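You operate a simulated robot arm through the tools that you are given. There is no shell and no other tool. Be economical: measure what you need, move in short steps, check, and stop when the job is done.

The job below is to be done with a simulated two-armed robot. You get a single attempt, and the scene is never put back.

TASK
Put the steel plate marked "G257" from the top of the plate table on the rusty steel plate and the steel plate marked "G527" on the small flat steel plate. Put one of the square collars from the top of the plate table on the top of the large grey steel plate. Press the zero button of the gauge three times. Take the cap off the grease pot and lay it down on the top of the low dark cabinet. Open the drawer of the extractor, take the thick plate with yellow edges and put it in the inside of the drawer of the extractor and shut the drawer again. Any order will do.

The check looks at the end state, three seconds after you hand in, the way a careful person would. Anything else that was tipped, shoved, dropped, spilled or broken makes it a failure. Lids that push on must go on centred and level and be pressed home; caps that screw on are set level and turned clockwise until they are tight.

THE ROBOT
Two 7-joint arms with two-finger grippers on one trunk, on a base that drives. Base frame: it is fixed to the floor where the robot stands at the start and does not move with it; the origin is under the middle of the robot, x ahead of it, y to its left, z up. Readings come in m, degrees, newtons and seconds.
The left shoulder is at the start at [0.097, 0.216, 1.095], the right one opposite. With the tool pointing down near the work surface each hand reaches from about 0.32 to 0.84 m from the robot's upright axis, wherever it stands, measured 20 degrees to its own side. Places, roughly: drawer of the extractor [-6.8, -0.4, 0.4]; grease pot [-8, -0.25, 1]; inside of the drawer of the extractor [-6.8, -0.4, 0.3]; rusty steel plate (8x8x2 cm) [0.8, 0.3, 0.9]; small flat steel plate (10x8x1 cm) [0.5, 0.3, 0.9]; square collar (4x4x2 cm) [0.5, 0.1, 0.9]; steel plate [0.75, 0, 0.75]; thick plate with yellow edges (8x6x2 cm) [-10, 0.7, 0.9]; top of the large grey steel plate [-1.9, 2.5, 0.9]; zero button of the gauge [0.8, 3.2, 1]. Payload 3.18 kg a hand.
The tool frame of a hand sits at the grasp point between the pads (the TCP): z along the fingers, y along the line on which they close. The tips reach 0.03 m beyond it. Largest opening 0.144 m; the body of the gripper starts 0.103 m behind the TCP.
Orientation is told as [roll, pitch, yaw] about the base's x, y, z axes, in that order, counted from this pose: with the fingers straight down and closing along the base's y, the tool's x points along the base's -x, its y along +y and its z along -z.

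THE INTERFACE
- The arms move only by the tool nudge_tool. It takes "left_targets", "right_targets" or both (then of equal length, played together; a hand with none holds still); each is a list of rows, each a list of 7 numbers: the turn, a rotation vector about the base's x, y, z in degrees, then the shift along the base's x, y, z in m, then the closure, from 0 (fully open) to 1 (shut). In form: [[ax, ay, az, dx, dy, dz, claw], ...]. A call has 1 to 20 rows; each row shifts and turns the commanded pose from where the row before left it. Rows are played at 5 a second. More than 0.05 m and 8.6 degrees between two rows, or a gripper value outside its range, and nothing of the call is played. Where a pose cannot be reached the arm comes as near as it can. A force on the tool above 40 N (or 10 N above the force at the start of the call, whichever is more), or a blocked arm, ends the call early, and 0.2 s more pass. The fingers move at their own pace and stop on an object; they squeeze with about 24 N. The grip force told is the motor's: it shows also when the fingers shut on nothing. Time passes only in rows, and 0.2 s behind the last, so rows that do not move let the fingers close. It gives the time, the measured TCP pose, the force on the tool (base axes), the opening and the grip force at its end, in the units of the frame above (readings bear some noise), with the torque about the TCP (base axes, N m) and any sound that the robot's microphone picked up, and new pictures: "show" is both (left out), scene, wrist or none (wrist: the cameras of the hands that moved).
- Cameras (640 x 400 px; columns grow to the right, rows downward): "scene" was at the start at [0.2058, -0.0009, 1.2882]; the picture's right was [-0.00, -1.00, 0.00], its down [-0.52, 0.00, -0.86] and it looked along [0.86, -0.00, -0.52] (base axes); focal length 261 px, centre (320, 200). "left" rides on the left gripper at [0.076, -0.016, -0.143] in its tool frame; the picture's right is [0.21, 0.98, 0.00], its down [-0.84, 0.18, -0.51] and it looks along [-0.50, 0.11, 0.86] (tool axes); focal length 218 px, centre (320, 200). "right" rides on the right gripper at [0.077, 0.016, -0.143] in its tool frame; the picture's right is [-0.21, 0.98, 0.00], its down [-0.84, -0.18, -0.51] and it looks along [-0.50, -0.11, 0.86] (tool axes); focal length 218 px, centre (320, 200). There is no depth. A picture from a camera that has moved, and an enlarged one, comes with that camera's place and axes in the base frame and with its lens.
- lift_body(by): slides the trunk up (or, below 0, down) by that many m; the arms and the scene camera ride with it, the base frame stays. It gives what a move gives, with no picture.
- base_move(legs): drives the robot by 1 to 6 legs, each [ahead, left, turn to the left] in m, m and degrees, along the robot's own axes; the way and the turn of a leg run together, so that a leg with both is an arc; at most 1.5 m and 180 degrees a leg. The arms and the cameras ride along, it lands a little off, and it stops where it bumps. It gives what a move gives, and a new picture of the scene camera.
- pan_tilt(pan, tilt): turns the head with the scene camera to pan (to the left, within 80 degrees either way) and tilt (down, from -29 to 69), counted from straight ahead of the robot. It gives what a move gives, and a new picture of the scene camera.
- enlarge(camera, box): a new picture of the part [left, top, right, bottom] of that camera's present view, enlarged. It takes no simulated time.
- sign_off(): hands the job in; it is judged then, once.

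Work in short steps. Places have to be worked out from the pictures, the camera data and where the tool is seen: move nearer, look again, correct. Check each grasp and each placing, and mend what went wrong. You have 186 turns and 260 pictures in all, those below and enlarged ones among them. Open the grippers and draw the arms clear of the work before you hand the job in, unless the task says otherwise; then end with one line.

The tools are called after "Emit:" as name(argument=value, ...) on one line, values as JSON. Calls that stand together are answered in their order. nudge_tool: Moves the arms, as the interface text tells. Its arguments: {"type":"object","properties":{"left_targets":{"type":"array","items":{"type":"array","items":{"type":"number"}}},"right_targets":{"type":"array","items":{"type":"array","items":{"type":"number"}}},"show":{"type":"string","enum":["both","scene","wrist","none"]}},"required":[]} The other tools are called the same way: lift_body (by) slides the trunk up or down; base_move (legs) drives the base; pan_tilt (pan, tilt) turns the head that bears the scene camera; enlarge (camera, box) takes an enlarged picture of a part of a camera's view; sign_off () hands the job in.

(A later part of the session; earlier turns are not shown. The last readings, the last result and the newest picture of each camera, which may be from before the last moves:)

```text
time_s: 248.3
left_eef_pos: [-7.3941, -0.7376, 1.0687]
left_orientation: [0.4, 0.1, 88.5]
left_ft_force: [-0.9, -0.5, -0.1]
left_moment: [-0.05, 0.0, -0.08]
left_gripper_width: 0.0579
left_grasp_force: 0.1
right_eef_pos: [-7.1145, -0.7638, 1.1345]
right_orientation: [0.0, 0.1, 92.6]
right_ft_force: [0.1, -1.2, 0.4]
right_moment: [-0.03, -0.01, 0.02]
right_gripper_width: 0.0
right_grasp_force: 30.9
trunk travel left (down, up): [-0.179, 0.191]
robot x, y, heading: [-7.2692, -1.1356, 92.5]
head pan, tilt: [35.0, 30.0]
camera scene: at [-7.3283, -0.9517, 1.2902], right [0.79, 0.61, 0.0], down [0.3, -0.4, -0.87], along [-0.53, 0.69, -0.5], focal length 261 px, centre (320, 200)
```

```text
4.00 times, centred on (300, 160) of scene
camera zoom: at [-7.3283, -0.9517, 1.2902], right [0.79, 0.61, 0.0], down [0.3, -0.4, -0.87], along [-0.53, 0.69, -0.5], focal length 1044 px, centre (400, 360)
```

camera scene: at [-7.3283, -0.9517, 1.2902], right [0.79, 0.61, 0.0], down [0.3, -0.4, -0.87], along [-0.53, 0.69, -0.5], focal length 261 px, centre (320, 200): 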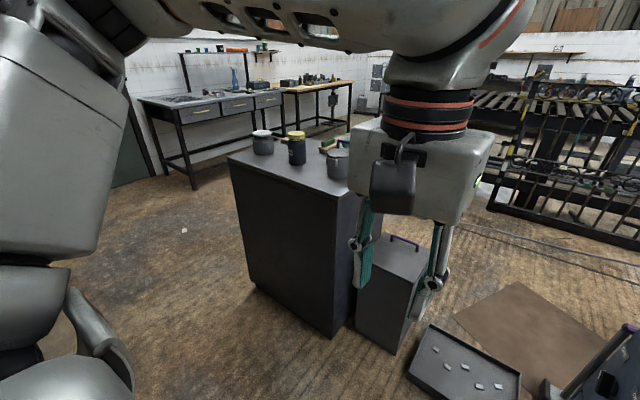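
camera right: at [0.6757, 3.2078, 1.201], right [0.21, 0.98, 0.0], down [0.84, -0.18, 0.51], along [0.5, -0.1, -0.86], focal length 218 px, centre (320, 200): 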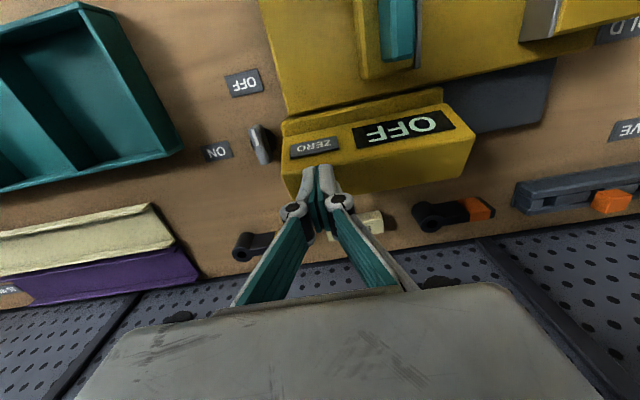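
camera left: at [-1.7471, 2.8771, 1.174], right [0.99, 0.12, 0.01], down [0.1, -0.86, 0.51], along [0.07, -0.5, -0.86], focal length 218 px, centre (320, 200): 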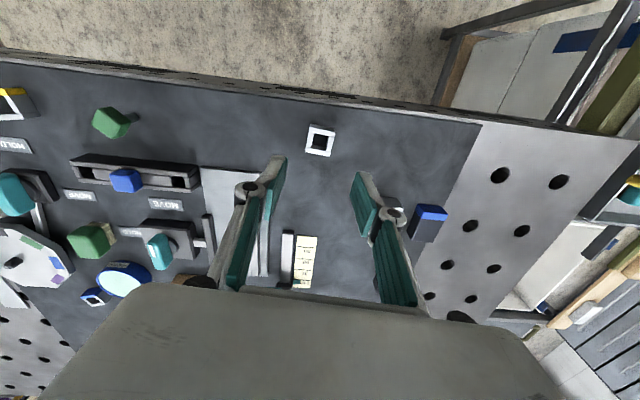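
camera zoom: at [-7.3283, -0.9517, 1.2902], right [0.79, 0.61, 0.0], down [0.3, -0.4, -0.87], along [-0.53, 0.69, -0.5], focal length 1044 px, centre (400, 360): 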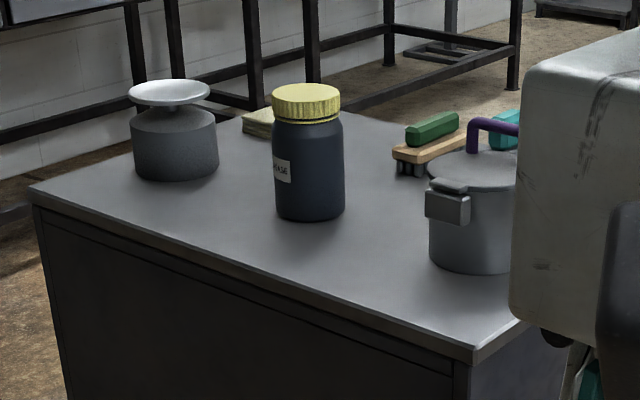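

The middle black jar with yellow knurled cap, labelled "…EASE", is the grease pot, near (-8.03, -0.18), cabinet top z≈0.874. I reposition in front of it, facing north.

Emit:
base_move(legs=[[0, 0.8, -2.5], [0.25, 0, 0]])

Emit:
pan_tilt(pan=0, tilt=35)

```text
time_s: 257.0
left_eef_pos: [-8.1735, -0.5104, 1.0685]
left_orientation: [0.4, 0.1, 87.0]
left_ft_force: [-0.3, 0.3, 0.4]
left_moment: [0.0, 0.02, -0.02]
left_gripper_width: 0.0576
left_grasp_force: 0.1
right_eef_pos: [-7.894, -0.5451, 1.136]
right_orientation: [0.0, 0.1, 91.2]
right_ft_force: [-0.1, 0.7, 0.0]
right_moment: [-0.01, 0.0, -0.01]
right_gripper_width: 0.0002
right_grasp_force: 30.4
trunk travel left (down, up): [-0.179, 0.191]
robot x, y, heading: [-8.0591, -0.9138, 91.2]
head pan, tilt: [35.0, 30.0]
camera scene: at [-8.1132, -0.7265, 1.2902], right [0.81, 0.59, 0.0], down [0.3, -0.4, -0.87], along [-0.51, 0.7, -0.5], focal length 261 px, centre (320, 200)
```

scene: 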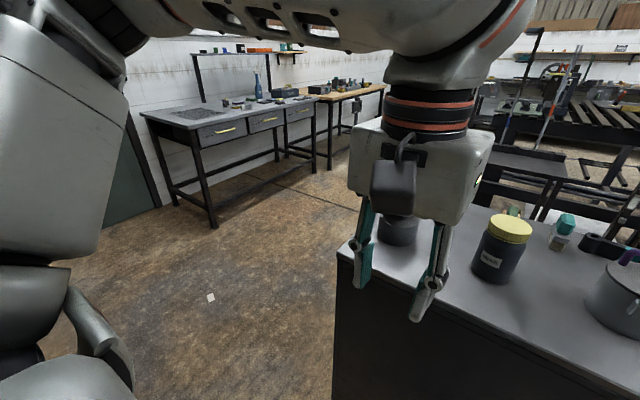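

```text
time_s: 258.0
left_eef_pos: [-8.1739, -0.5116, 1.0681]
left_orientation: [0.4, 0.1, 87.0]
left_ft_force: [0.2, 0.0, -0.1]
left_moment: [-0.02, 0.0, -0.01]
left_gripper_width: 0.0577
left_grasp_force: 0.1
right_eef_pos: [-7.8943, -0.544, 1.1364]
right_orientation: [-0.2, 0.1, 91.3]
right_ft_force: [0.7, -0.6, -0.5]
right_moment: [-0.04, 0.04, 0.01]
right_gripper_width: 0.0002
right_grasp_force: 30.5
trunk travel left (down, up): [-0.179, 0.191]
robot x, y, heading: [-8.0584, -0.9174, 91.4]
head pan, tilt: [0.0, 35.0]
camera scene: at [-8.0617, -0.7119, 1.2824], right [1.0, 0.02, 0.0], down [0.01, -0.57, -0.82], along [-0.02, 0.82, -0.57], focal length 261 px, centre (320, 200)
```

scene: 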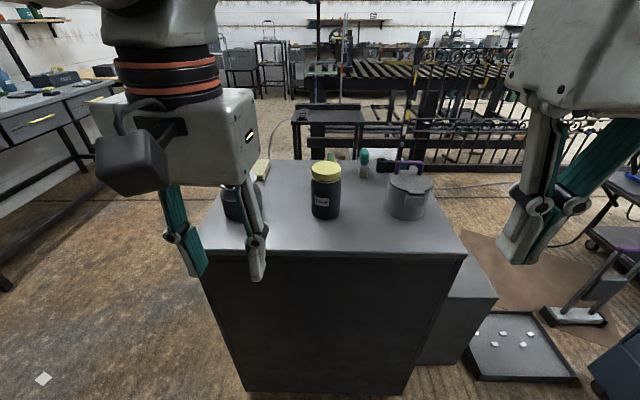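

Cap centre estimated at (-8.06, -0.176, ~1.0). I move 12 cm nearer, then bring the opened right hand above the pot.

Emit:
base_move(legs=[[0.12, 0, -1.3]])

Emit:
nudge_tool(right_targets=[[0, 0, 0, -0.02, 0.03, 0.02, 0.5], [0, 0, 0, -0.03, 0.04, 0, 0.2], [0, 0, 0, -0.03, 0.04, 0, 0.2], [0, 0, 0, -0.03, 0.04, 0, 0.2], [0, 0, 0, -0.03, 0.04, 0, 0.2], [0, 0, 0, -0.02, 0.04, 0, 0.2], [0, 0, 0, 0, 0, 0, 0.2]], show="both")

```text
time_s: 259.3
left_eef_pos: [-8.1656, -0.3867, 1.0681]
left_orientation: [0.4, 0.2, 85.6]
left_ft_force: [-0.3, 0.3, -1.0]
left_moment: [-0.05, 0.02, 0.01]
left_gripper_width: 0.0575
left_grasp_force: 0.1
right_eef_pos: [-7.8877, -0.4264, 1.1363]
right_orientation: [0.0, 0.1, 90.0]
right_ft_force: [-0.1, -0.4, -0.4]
right_moment: [-0.04, 0.03, 0.02]
right_gripper_width: 0.0
right_grasp_force: 30.5
trunk travel left (down, up): [-0.179, 0.191]
robot x, y, heading: [-8.0609, -0.794, 89.8]
head pan, tilt: [0.0, 35.0]
camera scene: at [-8.0582, -0.59, 1.2824], right [1.0, 0.0, 0.0], down [0.0, -0.57, -0.82], along [0.0, 0.82, -0.57], focal length 261 px, centre (320, 200)
```

scene: 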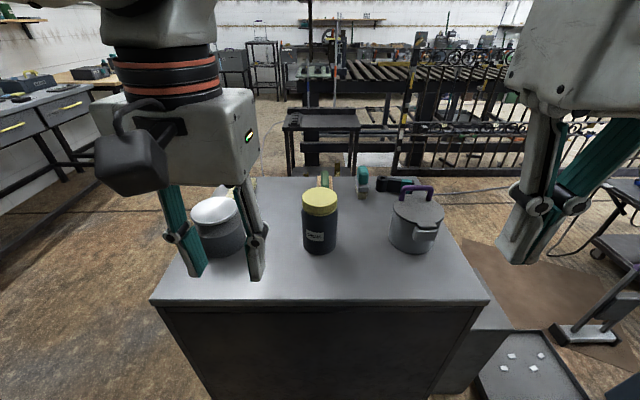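

```text
time_s: 260.9
left_eef_pos: [-8.1649, -0.3874, 1.0697]
left_orientation: [0.4, 0.1, 85.8]
left_ft_force: [-0.4, -0.9, 0.2]
left_moment: [0.02, 0.02, 0.0]
left_gripper_width: 0.0577
left_grasp_force: 0.1
right_eef_pos: [-8.0448, -0.1971, 1.1548]
right_orientation: [0.1, 0.1, 90.0]
right_ft_force: [-0.9, 0.3, -0.6]
right_moment: [0.04, 0.0, 0.0]
right_gripper_width: 0.1152
right_grasp_force: 0.0
trunk travel left (down, up): [-0.179, 0.191]
robot x, y, heading: [-8.0599, -0.7897, 89.8]
head pan, tilt: [0.0, 35.0]
camera scene: at [-8.0575, -0.5913, 1.2826], right [1.0, 0.0, 0.0], down [0.0, -0.57, -0.82], along [0.0, 0.82, -0.57], focal length 261 px, centre (320, 200)
camera right: at [-8.0599, -0.2731, 1.298], right [-0.98, 0.21, 0.0], down [0.18, 0.84, 0.51], along [0.11, 0.5, -0.86], focal length 218 px, centre (320, 200)
```

scene: 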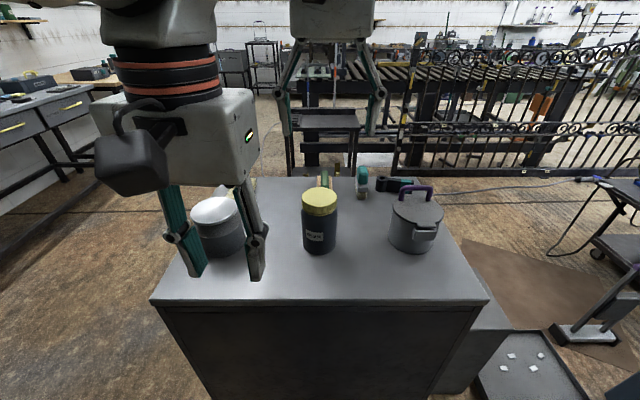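
right: 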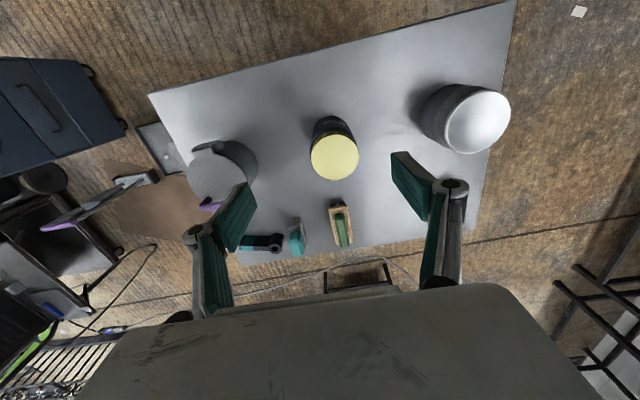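

Cap top is at about (-8.057, -0.160, 0.990). I centre the right hand above it while turning the wrist -80° to gain unscrewing range, and draw the left hand away.

Emit:
nudge_tool(left_targets=[[0, 0, 0, -0.02, -0.03, 0, 0.6], [0, 0, 0, -0.02, -0.03, 0, 0.6], [0, 0, 0, -0.02, -0.03, 0, 0.6], [0, 0, 0, 0, 0, 0, 0.6], [0, 0, 0, 0, 0, 0, 0.6], [0, 0, 0, 0, 0, 0, 0.6], [0, 0, 0, 0, 0, 0, 0.6], [0, 0, 0, 0, 0, 0, 0.6], [0, 0, 0, 0, 0, 0, 0.6], [0, 0, 0, 0, 0, 0, 0.6], [0, 0, 0, 0, 0, 0, 0.6]], right_targets=[[0, 0, -8, -0.004, 0.01, -0.005, 0.2], [0, 0, -8, -0.004, 0.01, -0.01, 0.2], [0, 0, -8, -0.004, 0.01, -0.01, 0.2], [0, 0, -8, 0, 0.007, -0.01, 0.2], [0, 0, -8, 0, 0, -0.01, 0.2], [0, 0, -8, 0, 0, -0.01, 0.2], [0, 0, -8, 0, 0, -0.01, 0.2], [0, 0, -8, 0, 0, 0, 0.2], [0, 0, -8, 0, 0, 0, 0.2], [0, 0, -8, 0, 0, 0, 0.2], [0, 0, 0, 0, 0, 0, 0.2]], show="both")

```text
time_s: 263.3
left_eef_pos: [-8.2354, -0.4414, 1.0495]
left_orientation: [0.2, -0.1, 86.0]
left_ft_force: [0.0, 0.3, 0.2]
left_moment: [-0.01, 0.0, 0.02]
left_gripper_width: 0.0575
left_grasp_force: 0.1
left hand out of reach, approached as far as the arm can: row 1, 2, 3
right_eef_pos: [-8.0597, -0.16, 1.0902]
right_orientation: [0.0, 0.1, 9.9]
right_ft_force: [-0.5, 0.4, -0.4]
right_moment: [-0.02, -0.02, 0.03]
right_gripper_width: 0.1149
right_grasp_force: 0.1
trunk travel left (down, up): [-0.179, 0.191]
robot x, y, heading: [-8.0613, -0.7915, 90.1]
head pan, tilt: [0.0, 35.0]
camera scene: at [-8.0583, -0.5906, 1.2824], right [1.0, 0.0, 0.0], down [0.0, -0.57, -0.82], along [0.0, 0.82, -0.57], focal length 261 px, centre (320, 200)
camera right: at [-8.1359, -0.1581, 1.2337], right [0.04, 1.0, 0.0], down [0.86, -0.03, 0.51], along [0.51, -0.02, -0.86], focal length 218 px, centre (320, 200)
camera left: at [-8.2246, -0.519, 1.193], right [-0.99, -0.14, 0.0], down [-0.12, 0.85, 0.51], along [-0.07, 0.51, -0.86], focal length 218 px, centre (320, 200)
```

scene: 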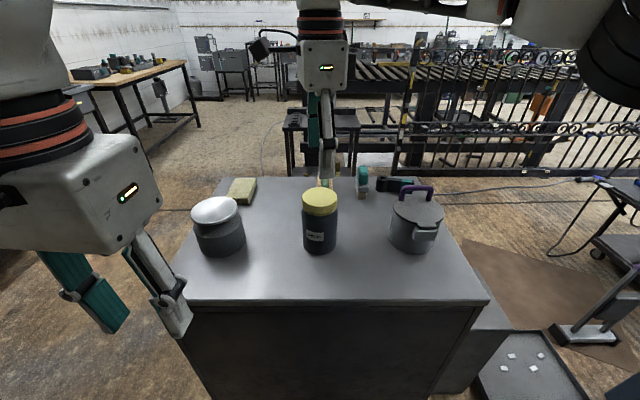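
right: 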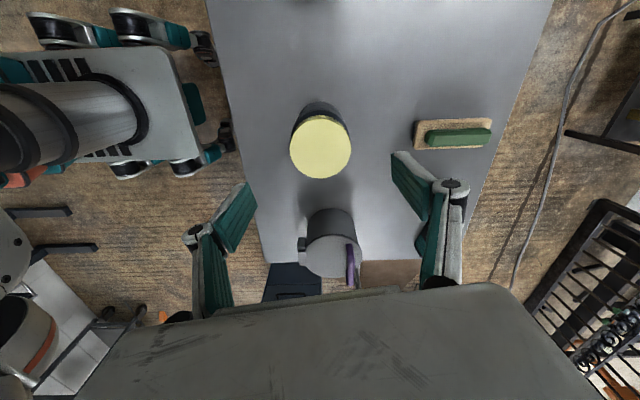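
left: 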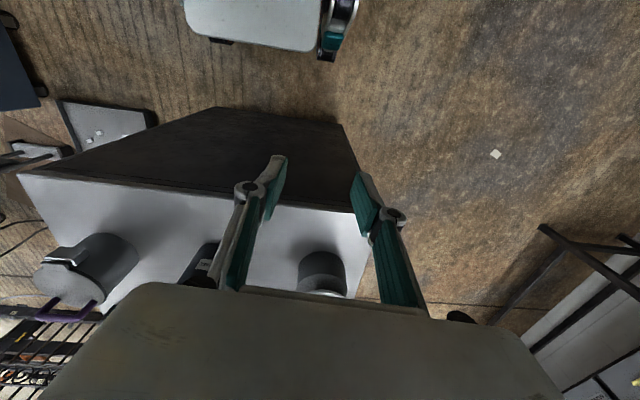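

Centred within a few mm. I descend to cap height.

Emit:
nudge_tool(right_targets=[[0, 0, 0, -0.001, 0, -0.03, 0.2], [0, 0, 0, 0, 0, -0.03, 0.2], [0, 0, 0, 0, 0, -0.02, 0.2], [0, 0, 0, 0, 0, -0.012, 0.3], [0, 0, 0, 0, 0, 0, 0.3]], show="both")

```text
time_s: 264.5
left_eef_pos: [-8.236, -0.4424, 1.0503]
left_orientation: [0.2, -0.2, 85.9]
left_ft_force: [0.2, 0.0, 0.8]
left_moment: [0.04, 0.02, 0.01]
left_gripper_width: 0.0577
left_grasp_force: 0.1
right_eef_pos: [-8.0604, -0.1587, 0.997]
right_orientation: [0.1, 0.2, 10.0]
right_ft_force: [-0.5, -0.2, -0.4]
right_moment: [0.02, 0.02, 0.01]
right_gripper_width: 0.1008
right_grasp_force: 0.1
trunk travel left (down, up): [-0.179, 0.191]
robot x, y, heading: [-8.0593, -0.793, 90.0]
head pan, tilt: [0.0, 35.0]
camera scene: at [-8.0583, -0.5908, 1.2825], right [1.0, 0.0, 0.0], down [0.0, -0.57, -0.82], along [0.0, 0.82, -0.57], focal length 261 px, centre (320, 200)
camera right: at [-8.1372, -0.1571, 1.1405], right [0.04, 1.0, 0.0], down [0.86, -0.03, 0.51], along [0.51, -0.02, -0.86], focal length 218 px, centre (320, 200)
```

scene: 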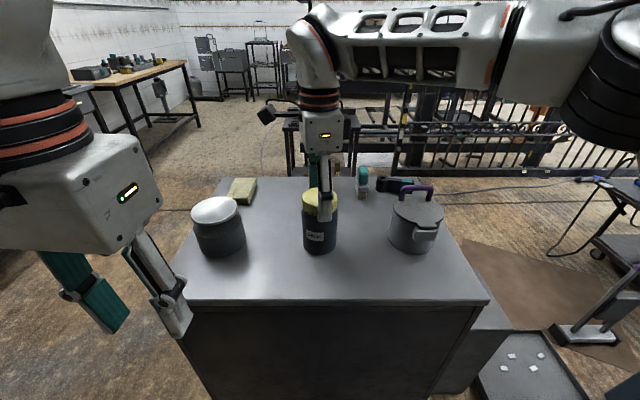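
right: 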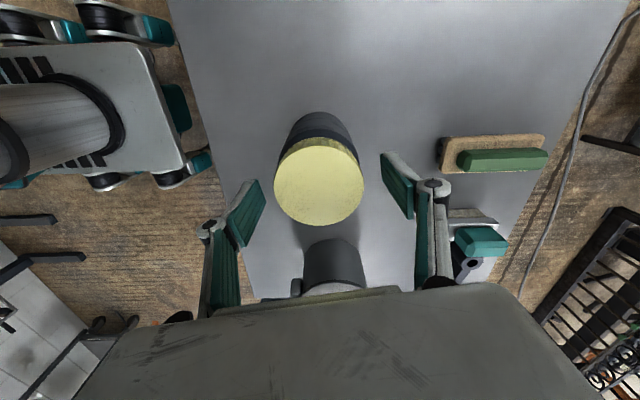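

Well centred. I close on the cap and look at the label before turning.

Emit:
nudge_tool(right_targets=[[0, 0, 0, -0.001, -0.001, 0, 0.5], [0, 0, 0, 0, 0, 0, 0.9], [0, 0, 0, 0, 0, 0, 0.9], [0, 0, 0, 0, 0, 0, 0.9]], show="none")

Emit:
enlarge(camera="scene", box=[270, 150, 370, 260])

```text
time_s: 265.5
left_eef_pos: [-8.2361, -0.4421, 1.0494]
left_orientation: [0.2, -0.1, 85.9]
left_ft_force: [0.1, -1.4, -1.1]
left_moment: [-0.02, 0.02, 0.0]
left_gripper_width: 0.0576
left_grasp_force: 0.1
right_eef_pos: [-8.0618, -0.1617, 0.9972]
right_orientation: [0.0, 0.1, 10.0]
right_ft_force: [0.4, 1.1, -0.3]
right_moment: [0.12, -0.13, -0.01]
right_gripper_width: 0.0684
right_grasp_force: 23.8
trunk travel left (down, up): [-0.179, 0.191]
robot x, y, heading: [-8.0605, -0.7905, 89.8]
head pan, tilt: [0.0, 35.0]
```

```text
3.64 times, centred on (320, 205) of scene
camera zoom: at [-8.0582, -0.5905, 1.2824], right [1.0, 0.0, 0.0], down [0.0, -0.57, -0.82], along [0.0, 0.82, -0.57], focal length 949 px, centre (320, 182)
```

zoom: 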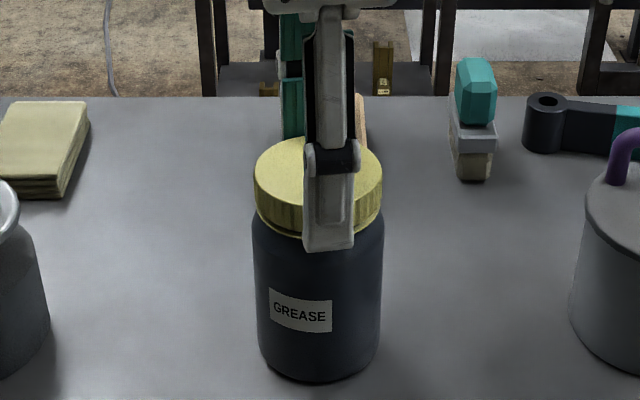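

"GREASE" confirmed and the cap is gripped. I turn +16° counter-clockwise and see whether the jar follows.

Emit:
nudge_tool(right_targets=[[0, 0, 4, 0, 0, 0, 0.9], [0, 0, 4, 0, 0, 0, 0.9], [0, 0, 4, 0, 0, 0, 0.9], [0, 0, 4, 0, 0, 0, 0.9]], show="none")

Emit:
enlarge(camera="scene", box=[270, 150, 370, 260])

```text
time_s: 266.5
left_eef_pos: [-8.2362, -0.4423, 1.0501]
left_orientation: [0.2, -0.2, 85.9]
left_ft_force: [-1.0, 0.0, 0.6]
left_moment: [-0.01, 0.01, -0.02]
left_gripper_width: 0.0574
left_grasp_force: 0.1
right_eef_pos: [-8.0619, -0.1603, 0.9978]
right_orientation: [-0.1, 0.0, 26.0]
right_ft_force: [0.4, -1.1, -2.9]
right_moment: [-0.03, 0.03, 0.02]
right_gripper_width: 0.0681
right_grasp_force: 23.7
trunk travel left (down, up): [-0.179, 0.191]
robot x, y, heading: [-8.0571, -0.7926, 90.0]
head pan, tilt: [0.0, 35.0]
```

```text
3.64 times, centred on (320, 205) of scene
camera zoom: at [-8.0583, -0.5904, 1.2823], right [1.0, 0.0, 0.0], down [0.0, -0.57, -0.82], along [0.0, 0.82, -0.57], focal length 949 px, centre (320, 182)
```

zoom: 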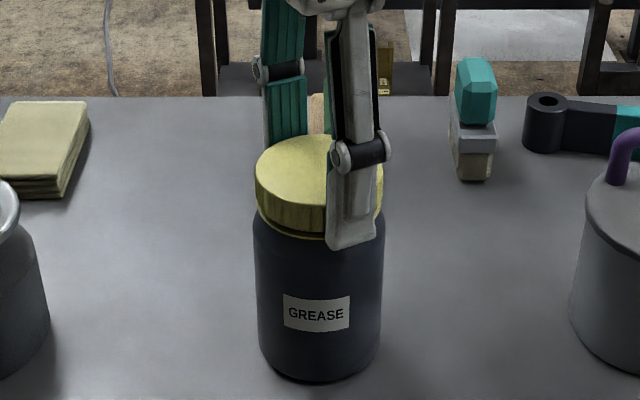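

The jar turns with the cap (label moved), so the left hand must hold the jar body. Keeping the cap gripped, I bring the left hand around, tilted 55°, approaching from the south.

Emit:
nudge_tool(left_targets=[[8, 0, 0, 0.025, 0.02, -0.008, 0.3], [8, 0, 0, 0.025, 0.02, -0.008, 0.3], [8, 0, 0, 0.025, 0.02, -0.008, 0.3], [8, 0, 0, 0.025, 0.02, -0.008, 0.3], [8, 0, 0, 0.025, 0.02, -0.008, 0.3], [8, 0, 0, 0.025, 0.02, -0.008, 0.3], [7, 0, 0, 0.026, 0.02, -0.008, 0.3], [0, 0, 0, 0, 0, 0, 0.3]], show="both")

```text
time_s: 268.3
left_eef_pos: [-8.064, -0.2999, 1.0056]
left_orientation: [2.2, -54.9, 86.9]
left_ft_force: [0.6, 0.0, -0.3]
left_moment: [-0.02, 0.01, 0.02]
left_gripper_width: 0.1006
left_grasp_force: 0.0
right_eef_pos: [-8.0628, -0.1609, 0.9975]
right_orientation: [-0.1, 0.1, 26.1]
right_ft_force: [0.2, 0.1, -3.2]
right_moment: [0.02, -0.01, -0.03]
right_gripper_width: 0.0682
right_grasp_force: 24.2
trunk travel left (down, up): [-0.179, 0.191]
robot x, y, heading: [-8.0591, -0.7894, 89.7]
head pan, tilt: [0.0, 35.0]
camera scene: at [-8.0584, -0.5904, 1.2824], right [1.0, 0.0, 0.0], down [0.0, -0.57, -0.82], along [0.0, 0.82, -0.57], focal length 261 px, centre (320, 200)
camera left: at [-8.0503, -0.4608, 1.025], right [-0.98, -0.1, -0.15], down [-0.16, 0.07, 0.99], along [-0.09, 0.99, -0.09], focal length 218 px, centre (320, 200)
```

scene: 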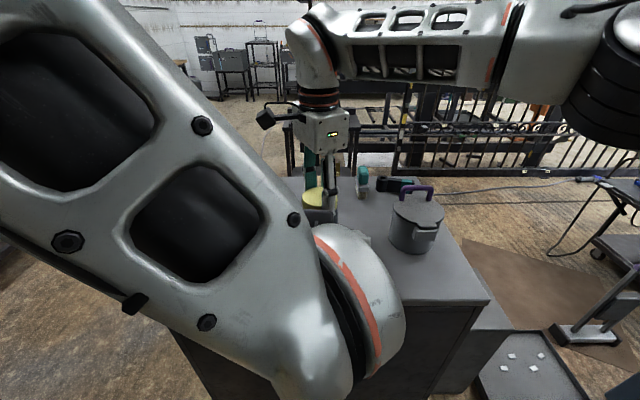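
left: 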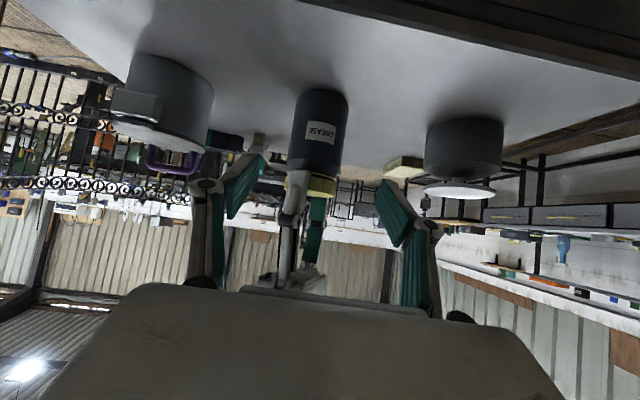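

The left hand reaches well and sees the jar between its fingers. I lower it, then advance around the jar body.

Emit:
nudge_tool(left_targets=[[0, 0, 0, 0, 0, -0.03, 0.3], [0, 0, 0, 0, 0, -0.03, 0.3], [0, 0, 0, 0, 0.01, -0.028, 0.3], [0, 0, 0, 0, 0.03, 0, 0.3], [0, 0, 0, 0, 0.03, 0, 0.3], [0, 0, 0, 0, 0, 0, 0.3]], show="wrist")

```text
time_s: 268.9
left_eef_pos: [-8.0302, -0.3067, 1.006]
left_orientation: [-15.1, -54.4, 100.0]
left_ft_force: [-1.5, 1.0, -0.9]
left_moment: [0.02, 0.02, -0.04]
left_gripper_width: 0.1005
left_grasp_force: 0.1
right_eef_pos: [-8.0616, -0.1606, 0.9989]
right_orientation: [0.1, 0.0, 26.0]
right_ft_force: [-0.1, 0.1, -2.2]
right_moment: [-0.03, -0.01, 0.01]
right_gripper_width: 0.0684
right_grasp_force: 24.3
trunk travel left (down, up): [-0.179, 0.191]
robot x, y, heading: [-8.0612, -0.7892, 90.1]
head pan, tilt: [0.0, 35.0]
stopped in row 3 (left hand): the arm was blocked; the commanded pose is now the measured one
camera left: at [-8.0254, -0.4671, 1.0267], right [-0.94, -0.08, -0.32], down [-0.32, 0.08, 0.94], along [-0.05, 0.99, -0.1], focal length 218 px, centre (320, 200)
```

left: 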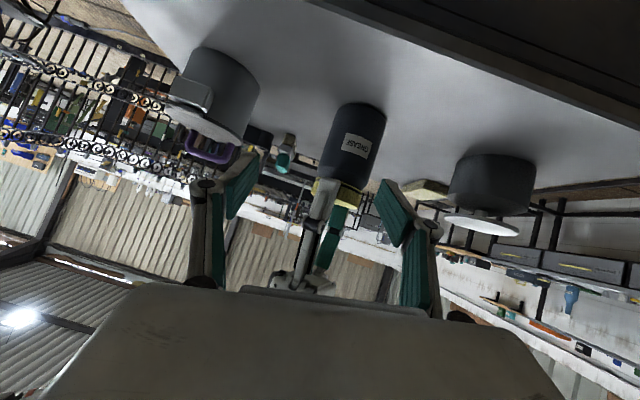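

The left arm got blocked — too cramped. I release the cap, raise the right hand, free the left a bit, then back the base off for room.

Emit:
nudge_tool(left_targets=[[0, 4.3, 0, -0.01, 0, 0.01, 0.3], [0, 4.3, 0, -0.01, 0, 0.01, 0.3], [0, 0, 0, -0.01, 0, 0.01, 0.3], [0, 0, 0, 0, 0, 0.0, 0.3]], right_targets=[[0, 0, 0, 0, 0, 0, 0.5], [0, 0, 0, 0, 0, 0, 0.2], [0, 0, 0, 0, 0, 0.03, 0.2], [0, 0, 0, 0, 0, 0.04, 0.2]], show="wrist")

```text
time_s: 269.9
left_eef_pos: [-8.0607, -0.3097, 1.0339]
left_orientation: [0.8, -55.0, 86.5]
left_ft_force: [0.6, -0.6, 0.0]
left_moment: [0.0, 0.04, -0.03]
left_gripper_width: 0.1008
left_grasp_force: 0.1
right_eef_pos: [-8.0597, -0.1619, 1.0713]
right_orientation: [0.1, 0.1, 26.0]
right_ft_force: [-0.4, 0.8, -0.4]
right_moment: [0.0, -0.03, 0.0]
right_gripper_width: 0.115
right_grasp_force: 0.0
trunk travel left (down, up): [-0.179, 0.191]
robot x, y, heading: [-8.0629, -0.7924, 90.0]
head pan, tilt: [0.0, 35.0]
camera right: at [-8.1335, -0.1812, 1.2143], right [-0.24, 0.97, 0.0], down [0.84, 0.21, 0.51], along [0.49, 0.12, -0.86], focal length 218 px, centre (320, 200)
camera left: at [-8.0515, -0.4697, 1.0537], right [-0.98, -0.07, -0.16], down [-0.17, 0.07, 0.98], along [-0.06, 0.99, -0.09], focal length 218 px, centre (320, 200)
```

right: 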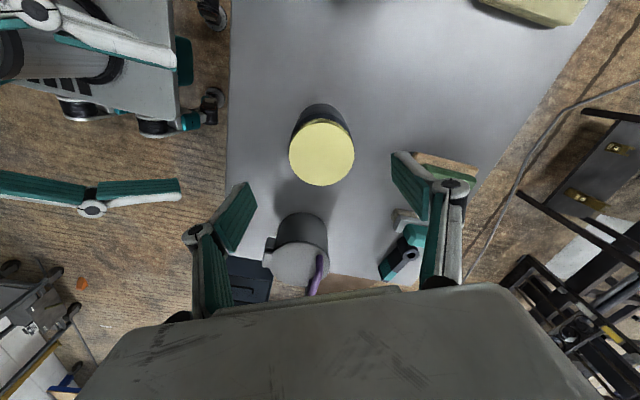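
left: 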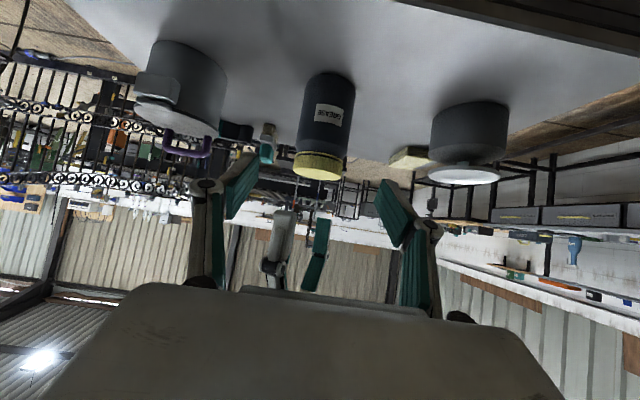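

Restored. I back the base 12 cm.

Emit:
base_move(legs=[[-0.12, 0, 0]])

Emit:
nudge_tool(left_targets=[[0, 0, 0, 0, 0.03, -0.02, 0.3], [0, 0, 0, 0, 0.03, -0.03, 0.3], [0, 0, 0, 0, 0.03, -0.03, 0.3], [0, 0, 0, 0, 0.03, -0.02, 0.3], [0, 0, 0, 0, 0, 0, 0.3]], show="both")

```text
time_s: 271.1
left_eef_pos: [-8.0603, -0.4288, 1.0336]
left_orientation: [0.8, -54.9, 86.8]
left_ft_force: [-1.2, 0.3, 0.5]
left_moment: [-0.04, -0.01, 0.01]
left_gripper_width: 0.1006
left_grasp_force: 0.1
right_eef_pos: [-8.0583, -0.2813, 1.0702]
right_orientation: [0.0, 0.1, 26.0]
right_ft_force: [0.7, -0.3, 0.4]
right_moment: [0.06, -0.01, -0.02]
right_gripper_width: 0.1152
right_grasp_force: 0.0
trunk travel left (down, up): [-0.179, 0.191]
robot x, y, heading: [-8.0598, -0.9122, 90.1]
head pan, tilt: [0.0, 35.0]
camera scene: at [-8.0586, -0.7112, 1.2823], right [1.0, 0.0, 0.0], down [0.0, -0.57, -0.82], along [0.0, 0.82, -0.57], focal length 261 px, centre (320, 200)
```

scene: 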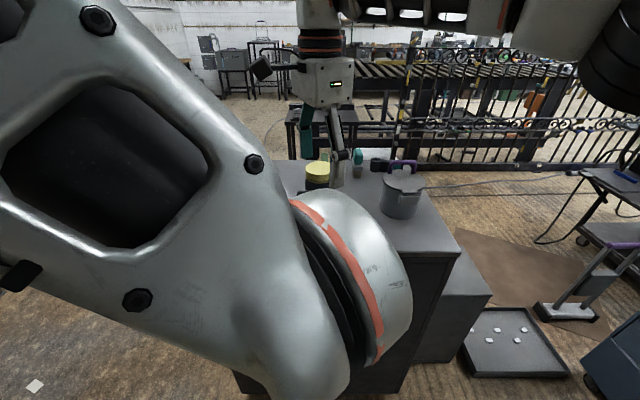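

```text
time_s: 272.3
left_eef_pos: [-8.0646, -0.309, 0.9346]
left_orientation: [0.6, -55.1, 87.1]
left_ft_force: [0.7, 0.1, 0.1]
left_moment: [-0.01, -0.01, 0.03]
left_gripper_width: 0.101
left_grasp_force: 0.1
right_eef_pos: [-8.0604, -0.2814, 1.0706]
right_orientation: [0.1, 0.0, 26.0]
right_ft_force: [0.2, 0.0, -0.6]
right_moment: [0.01, -0.01, 0.03]
right_gripper_width: 0.1151
right_grasp_force: 0.1
trunk travel left (down, up): [-0.179, 0.191]
robot x, y, heading: [-8.0616, -0.9113, 90.0]
head pan, tilt: [0.0, 35.0]
camera scene: at [-8.0586, -0.7118, 1.2828], right [1.0, 0.0, 0.0], down [0.0, -0.57, -0.82], along [0.0, 0.82, -0.57], focal length 261 px, centre (320, 200)
camera left: at [-8.0539, -0.4687, 0.9552], right [-0.98, -0.08, -0.16], down [-0.17, 0.07, 0.98], along [-0.06, 0.99, -0.09], focal length 218 px, centre (320, 200)
```

scene: 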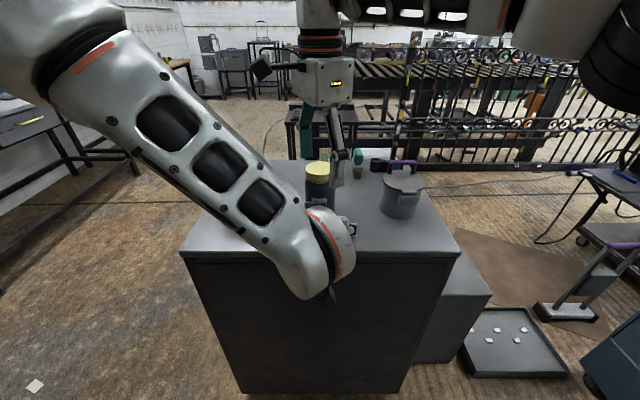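
left: 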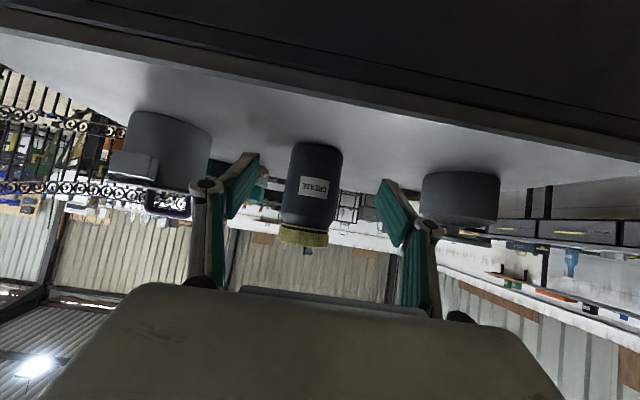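

Now it has room. I shift +6 mm in x, lower to z 0.917, and advance toward the jar.

Emit:
nudge_tool(left_targets=[[0, 0, 0, 0.006, 0, -0.017, 0.3], [0, 0, 0, 0, 0.03, 0, 0.3], [0, 0, 0, 0, 0.03, 0, 0.3], [0, 0, 0, 0, 0.03, 0, 0.3], [0, 0, 0, 0, 0.02, 0, 0.3], [0, 0, 0, 0, 0, 0, 0.3]], show="both")

```text
time_s: 273.7
left_eef_pos: [-8.0549, -0.1985, 0.9154]
left_orientation: [0.8, -55.0, 86.8]
left_ft_force: [-1.2, -1.0, -1.6]
left_moment: [0.38, -0.1, -0.18]
left_gripper_width: 0.101
left_grasp_force: 0.0
right_eef_pos: [-8.0601, -0.2807, 1.0704]
right_orientation: [0.1, 0.2, 26.0]
right_ft_force: [0.9, 1.3, 1.6]
right_moment: [-0.09, -0.04, 0.14]
right_gripper_width: 0.1154
right_grasp_force: 0.3
trunk travel left (down, up): [-0.179, 0.191]
robot x, y, heading: [-8.0637, -0.9131, 90.1]
head pan, tilt: [0.0, 35.0]
camera scene: at [-8.0586, -0.711, 1.2825], right [1.0, 0.0, 0.0], down [0.0, -0.57, -0.82], along [0.0, 0.82, -0.57], focal length 261 px, centre (320, 200)
camera left: at [-8.0455, -0.3587, 0.9355], right [-0.98, -0.08, -0.16], down [-0.17, 0.08, 0.98], along [-0.06, 0.99, -0.09], focal length 218 px, centre (320, 200)
```

scene: 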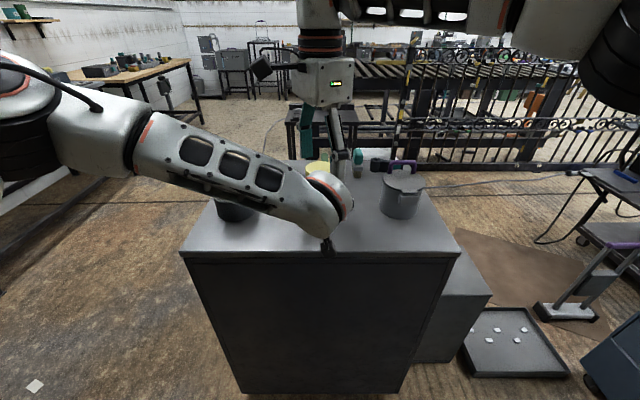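
left: 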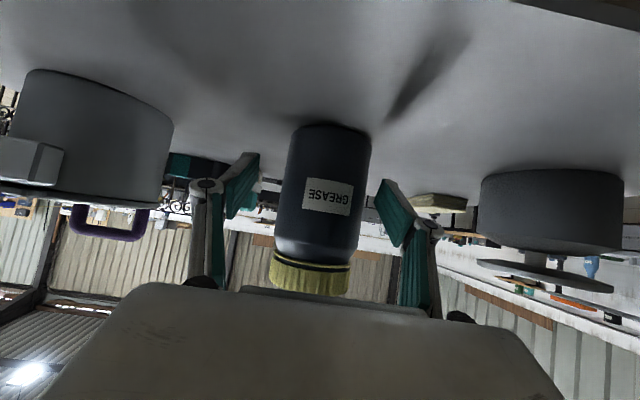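

Slight contact: the right fingers (at y -0.28) are over the left hand. I raise the right hand and move it forward over the cap.

Emit:
nudge_tool(right_targets=[[0, 0, 0, 0, 0, 0.03, 0.2], [0, 0, 0, 0, 0.02, 0.02, 0.2], [0, 0, 0, 0, 0.04, 0, 0.2], [0, 0, 0, 0, 0.04, 0, 0.2], [0, 0, 0, 0, 0.02, -0.02, 0.2], [0, 0, 0, 0, 0, 0, 0.2]], show="both")

```text
time_s: 274.6
left_eef_pos: [-8.052, -0.1971, 0.9163]
left_orientation: [0.7, -54.9, 86.7]
left_ft_force: [-0.1, -0.2, 0.4]
left_moment: [0.02, 0.01, 0.01]
left_gripper_width: 0.1006
left_grasp_force: 0.1
right_eef_pos: [-8.0244, -0.2315, 1.1778]
right_orientation: [4.6, 21.2, 26.8]
right_ft_force: [-0.6, -0.2, 0.1]
right_moment: [-0.05, 0.0, -0.02]
right_gripper_width: 0.1153
right_grasp_force: 0.1
right hand out of reach, approached as far as the arm can: row 3, 4
trunk travel left (down, up): [-0.179, 0.191]
robot x, y, heading: [-8.0612, -0.9115, 89.7]
head pan, tilt: [0.0, 35.0]
stopped in row 4 (right hand): the arm was blocked; the commanded pose is now the measured one
camera scene: at [-8.0579, -0.7101, 1.282], right [1.0, 0.0, 0.0], down [0.0, -0.57, -0.82], along [0.0, 0.82, -0.57], focal length 261 px, centre (320, 200)
camera right: at [-8.0431, -0.2374, 1.3392], right [-0.24, 0.97, 0.0], down [0.96, 0.24, 0.15], along [0.15, 0.03, -0.99], focal length 218 px, centre (320, 200)
```

scene: 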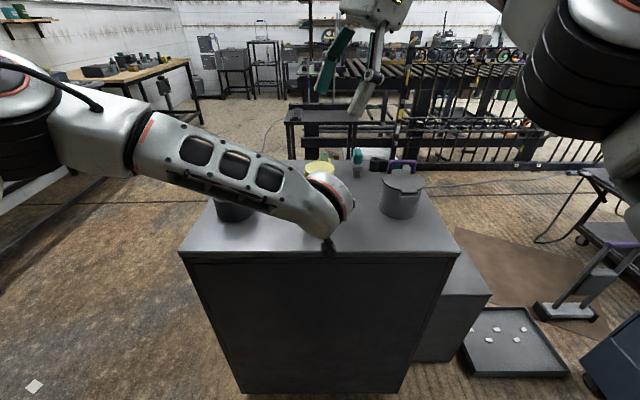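
right: 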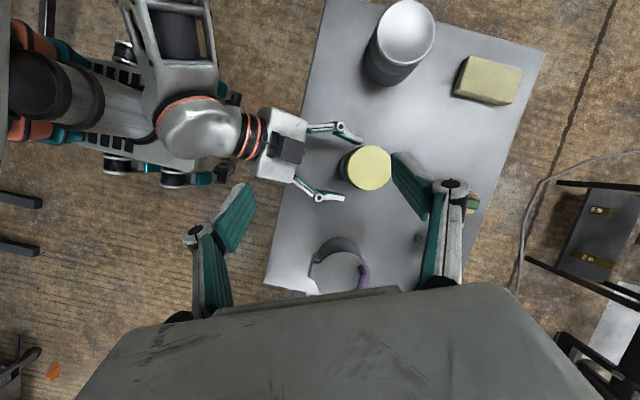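

The right arm is at its limit there. I retract the left 4 cm, drive ahead 6 cm, and straighten the right hand over the cap.

Emit:
nudge_tool(left_targets=[[0, 0, 0, 0, -0.02, 0, 0.3], [0, 0, 0, 0, -0.02, 0, 0.3], [0, 0, 0, 0, 0, 0, 0.3]], show="none")

Emit:
base_move(legs=[[0.06, 0, 0]])

Emit:
nudge_tool(right_targets=[[1.9, -6.9, 0.5, -0.012, 0, -0.01, 0.2], [1.9, -6.9, 0.5, -0.012, 0, -0.01, 0.2], [1.9, -6.9, 0.6, -0.012, 0.01, -0.01, 0.2], [0, 0, 0, 0, 0, -0.02, 0.2], [0, 0, 0, 0, 0, 0, 0.2]], show="both")

```text
time_s: 275.4
left_eef_pos: [-8.0534, -0.239, 0.9156]
left_orientation: [0.6, -55.0, 86.7]
left_ft_force: [-0.6, -0.6, 1.1]
left_moment: [0.0, 0.0, -0.02]
left_gripper_width: 0.1005
left_grasp_force: 0.1
right_eef_pos: [-8.0256, -0.2323, 1.1788]
right_orientation: [4.6, 21.0, 26.8]
right_ft_force: [0.2, -0.5, -0.9]
right_moment: [-0.02, 0.03, -0.02]
right_gripper_width: 0.115
right_grasp_force: 0.0
trunk travel left (down, up): [-0.179, 0.191]
robot x, y, heading: [-8.0614, -0.9118, 90.0]
head pan, tilt: [0.0, 35.0]
```

```text
time_s: 276.4
left_eef_pos: [-8.0527, -0.1777, 0.9154]
left_orientation: [0.7, -54.9, 86.7]
left_ft_force: [0.6, 0.1, -0.5]
left_moment: [0.03, 0.02, -0.02]
left_gripper_width: 0.1007
left_grasp_force: 0.0
right_eef_pos: [-8.0253, -0.1718, 1.1786]
right_orientation: [4.5, 21.0, 26.8]
right_ft_force: [0.6, 0.5, -0.9]
right_moment: [-0.02, 0.01, 0.0]
right_gripper_width: 0.1151
right_grasp_force: 0.1
trunk travel left (down, up): [-0.179, 0.191]
robot x, y, heading: [-8.0591, -0.8491, 90.0]
head pan, tilt: [0.0, 35.0]
camera scene: at [-8.0582, -0.6502, 1.2823], right [1.0, 0.0, 0.0], down [0.0, -0.57, -0.82], along [0.0, 0.82, -0.57], focal length 261 px, centre (320, 200)
```

scene: 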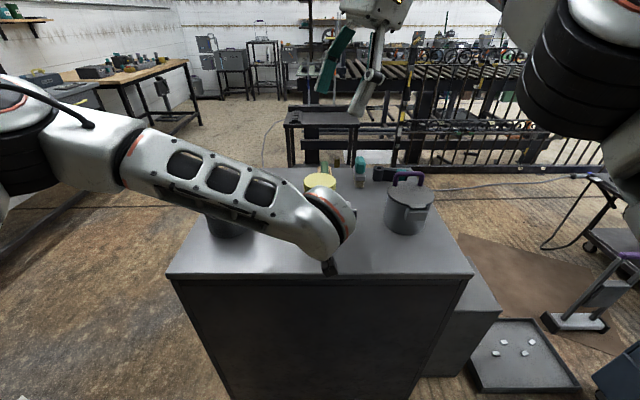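

```text
time_s: 277.6
left_eef_pos: [-8.0524, -0.178, 0.9145]
left_orientation: [0.6, -55.0, 86.7]
left_ft_force: [0.4, -0.3, 0.9]
left_moment: [0.04, 0.0, 0.02]
left_gripper_width: 0.1009
left_grasp_force: 0.0
right_eef_pos: [-8.0546, -0.1901, 1.1493]
right_orientation: [2.3, 8.4, 25.4]
right_ft_force: [0.3, 0.4, -0.1]
right_moment: [-0.01, 0.03, -0.02]
right_gripper_width: 0.115
right_grasp_force: 0.0
right hand out of reach, approached as far as the arm can: row 1, 2, 3
trunk travel left (down, up): [-0.179, 0.191]
robot x, y, heading: [-8.0611, -0.8562, 89.9]
head pan, tilt: [0.0, 35.0]
camera scene: at [-8.0578, -0.6514, 1.2825], right [1.0, 0.0, 0.0], down [0.0, -0.57, -0.82], along [0.0, 0.82, -0.57], focal length 261 px, centre (320, 200)
camera right: at [-8.1066, -0.2049, 1.3035], right [-0.23, 0.97, 0.01], down [0.9, 0.21, 0.37], along [0.36, 0.09, -0.93], focal length 218 px, centre (320, 200)
```

scene: 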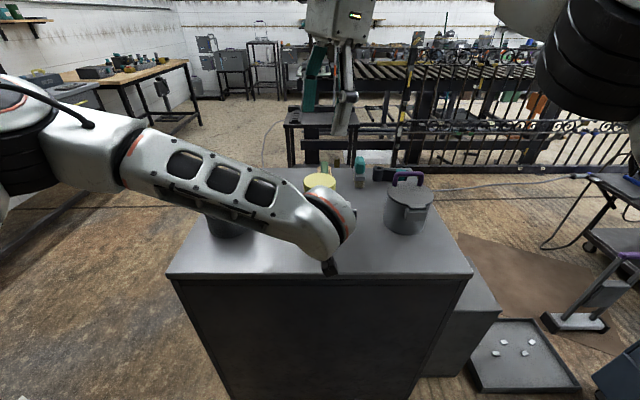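
right: 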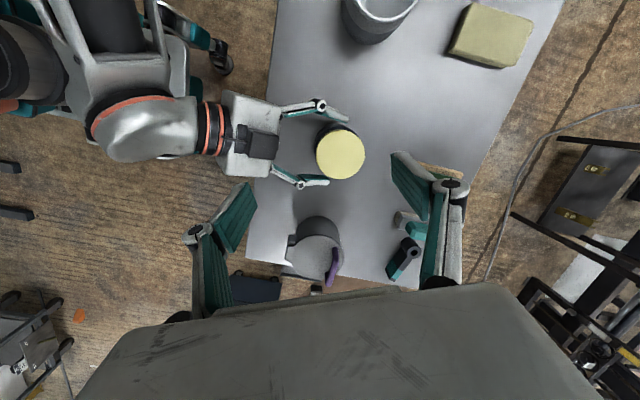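

Now close the left hand on the jar body (advance 13 mm first) while the right straightens and lowers a bit.

Emit:
nudge_tool(left_targets=[[0, 0, 0, -0.003, 0.006, 0, 0.3], [0, 0, 0, -0.003, 0.007, 0, 0.4], [0, 0, 0, 0, 0, 0, 0.6], [0, 0, 0, 0, 0, 0, 0.9], [0, 0, 0, 0, 0, 0, 0.9], [0, 0, 0, 0, 0, 0, 0.9]], right_targets=[[0.5, -2.8, 0, 0, 0.01, -0.02, 0.2], [0.5, -2.8, 0, 0, 0.01, -0.02, 0.2], [0.6, -2.9, 0.3, 0, 0.01, -0.02, 0.2], [0, 0, 0, 0, 0, -0.02, 0.2], [0, 0, 0, 0, 0, 0, 0.2], [0, 0, 0, 0, 0, 0, 0.2]], show="both")

```text
time_s: 278.2
left_eef_pos: [-8.0591, -0.1652, 0.9166]
left_orientation: [0.7, -55.2, 86.9]
left_ft_force: [0.3, 0.1, 1.4]
left_moment: [0.38, -0.16, 0.06]
left_gripper_width: 0.0748
left_grasp_force: 24.4
right_eef_pos: [-8.0368, -0.1629, 1.1681]
right_orientation: [6.3, 19.3, 26.3]
right_ft_force: [0.7, -0.9, -0.3]
right_moment: [0.03, 0.02, 0.0]
right_gripper_width: 0.1154
right_grasp_force: 0.1
right hand out of reach, approached as far as the arm can: row 3
trunk travel left (down, up): [-0.179, 0.191]
robot x, y, heading: [-8.0595, -0.8559, 89.9]
head pan, tilt: [0.0, 35.0]
stopped in row 3 (right hand): the arm was blocked; the commanded pose is now the measured one
camera scene: at [-8.0573, -0.6514, 1.2824], right [1.0, 0.0, 0.0], down [0.0, -0.57, -0.82], along [0.0, 0.82, -0.57], focal length 261 px, centre (320, 200)
camera right: at [-8.0585, -0.1742, 1.3291], right [-0.22, 0.97, 0.03], down [0.96, 0.21, 0.18], along [0.17, 0.07, -0.98], focal length 218 px, centre (320, 200)
camera left: at [-8.0495, -0.3265, 0.9355], right [-0.98, -0.08, -0.16], down [-0.17, 0.08, 0.98], along [-0.06, 0.99, -0.09], focal length 218 px, centre (320, 200)
```

scene: 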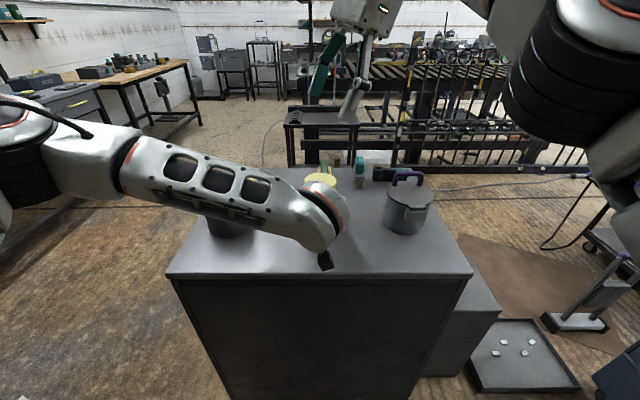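
right: 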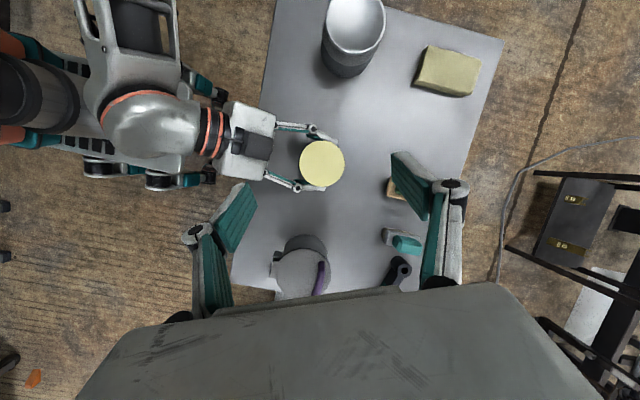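
left: 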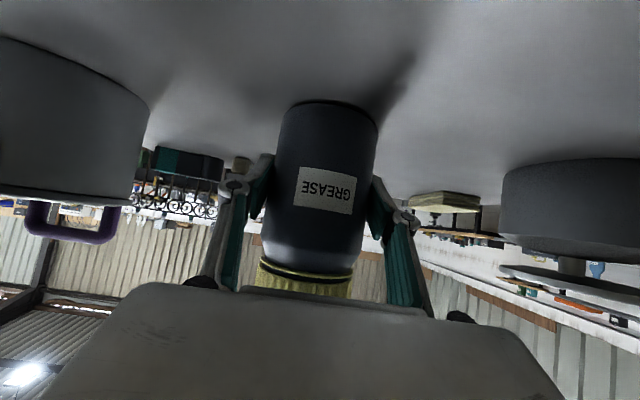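

Jar held firmly (7.5 cm). The right hand is near its reach limit at this height, so I descend gradually while straightening.

Emit:
nudge_tool(right_targets=[[0, 0, 0, -0.003, 0, -0.02, 0.2], [0, 0, 0, -0.003, 0, -0.02, 0.2], [0.6, -3, 0, -0.003, 0, -0.012, 0.2], [0.6, -3, 0, -0.003, 0, -0.01, 0.2], [0.6, -3, 0, -0.003, 0, -0.01, 0.2], [0.6, -3, 0, -0.003, 0, 0, 0.2], [0.6, -3, 0, -0.003, 0, 0, 0.2], [0, 0, 0, 0, 0, 0, 0.2]], show="both")

```text
time_s: 280.2
left_eef_pos: [-8.0584, -0.1664, 0.9165]
left_orientation: [0.6, -55.1, 86.7]
left_ft_force: [-0.1, -0.2, 0.3]
left_moment: [0.03, -0.08, 0.02]
left_gripper_width: 0.0746
left_grasp_force: 23.7
right_eef_pos: [-8.0393, -0.1557, 1.1083]
right_orientation: [3.5, 6.8, 23.6]
right_ft_force: [0.1, 0.1, -0.2]
right_moment: [0.01, 0.0, -0.01]
right_gripper_width: 0.1152
right_grasp_force: 0.2
trunk travel left (down, up): [-0.179, 0.191]
robot x, y, heading: [-8.0608, -0.8526, 89.8]
head pan, tilt: [0.0, 35.0]
stopped in row 8 (right hand): the arm was blocked; the commanded pose is now the measured one
camera scene: at [-8.0579, -0.6514, 1.2824], right [1.0, 0.0, 0.0], down [0.0, -0.57, -0.82], along [0.0, 0.82, -0.57], focal length 261 px, centre (320, 200)
camera right: at [-8.0948, -0.1717, 1.2605], right [-0.19, 0.98, 0.03], down [0.9, 0.17, 0.39], along [0.38, 0.11, -0.92], focal length 218 px, centre (320, 200)
```

scene: 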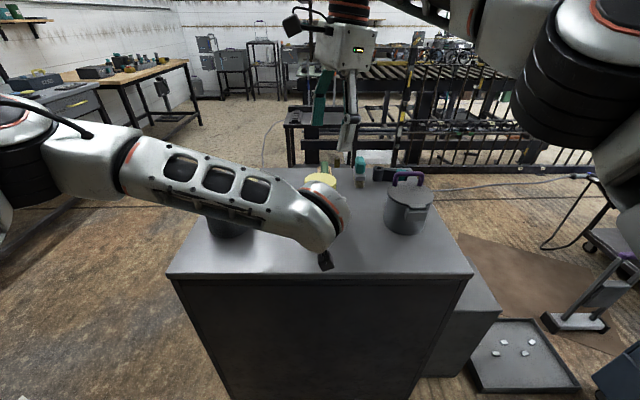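
right: 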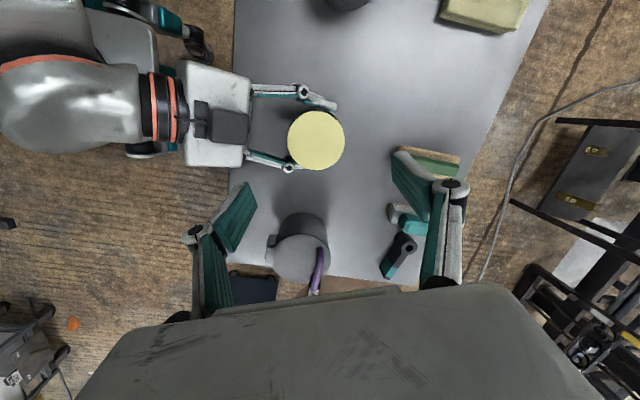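

Nearly there; I continue straightening, centring, and lowering to 1.06.

Emit:
nudge_tool(right_targets=[[0, 0, 0, -0.004, -0.001, -0.012, 0.2], [0, 0, 0, -0.004, -0.001, -0.012, 0.2], [-0.1, -2, 0, -0.004, -0.001, -0.012, 0.2], [-0.1, -2, 0, -0.004, -0.001, -0.012, 0.2], [-0.1, -2, 0, -0.004, 0, 0, 0.2], [-0.1, -1.6, 0.3, -0.001, 0, 0, 0.2], [0, 0, 0, 0, 0, 0, 0.2]], show="wrist")

```text
time_s: 281.8
left_eef_pos: [-8.0594, -0.1662, 0.9154]
left_orientation: [0.6, -54.9, 86.8]
left_ft_force: [-1.9, -1.0, -0.8]
left_moment: [0.03, -0.02, 0.0]
left_gripper_width: 0.0745
left_grasp_force: 24.2
right_eef_pos: [-7.9924, -0.1297, 1.0832]
right_orientation: [1.8, 4.1, 17.2]
right_ft_force: [0.0, -0.6, -0.3]
right_moment: [0.03, 0.04, 0.02]
right_gripper_width: 0.1154
right_grasp_force: 0.0
trunk travel left (down, up): [-0.179, 0.191]
robot x, y, heading: [-8.0577, -0.8525, 89.9]
head pan, tilt: [0.0, 35.0]
stopped in row 7 (right hand): the arm was blocked; the commanded pose is now the measured one
camera right: at [-8.0566, -0.138, 1.2322], right [-0.09, 1.0, 0.02], down [0.9, 0.07, 0.44], along [0.44, 0.05, -0.9], focal length 218 px, centre (320, 200)
```

right: 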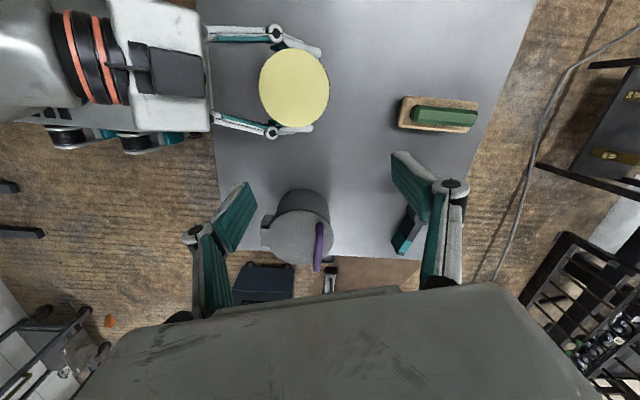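

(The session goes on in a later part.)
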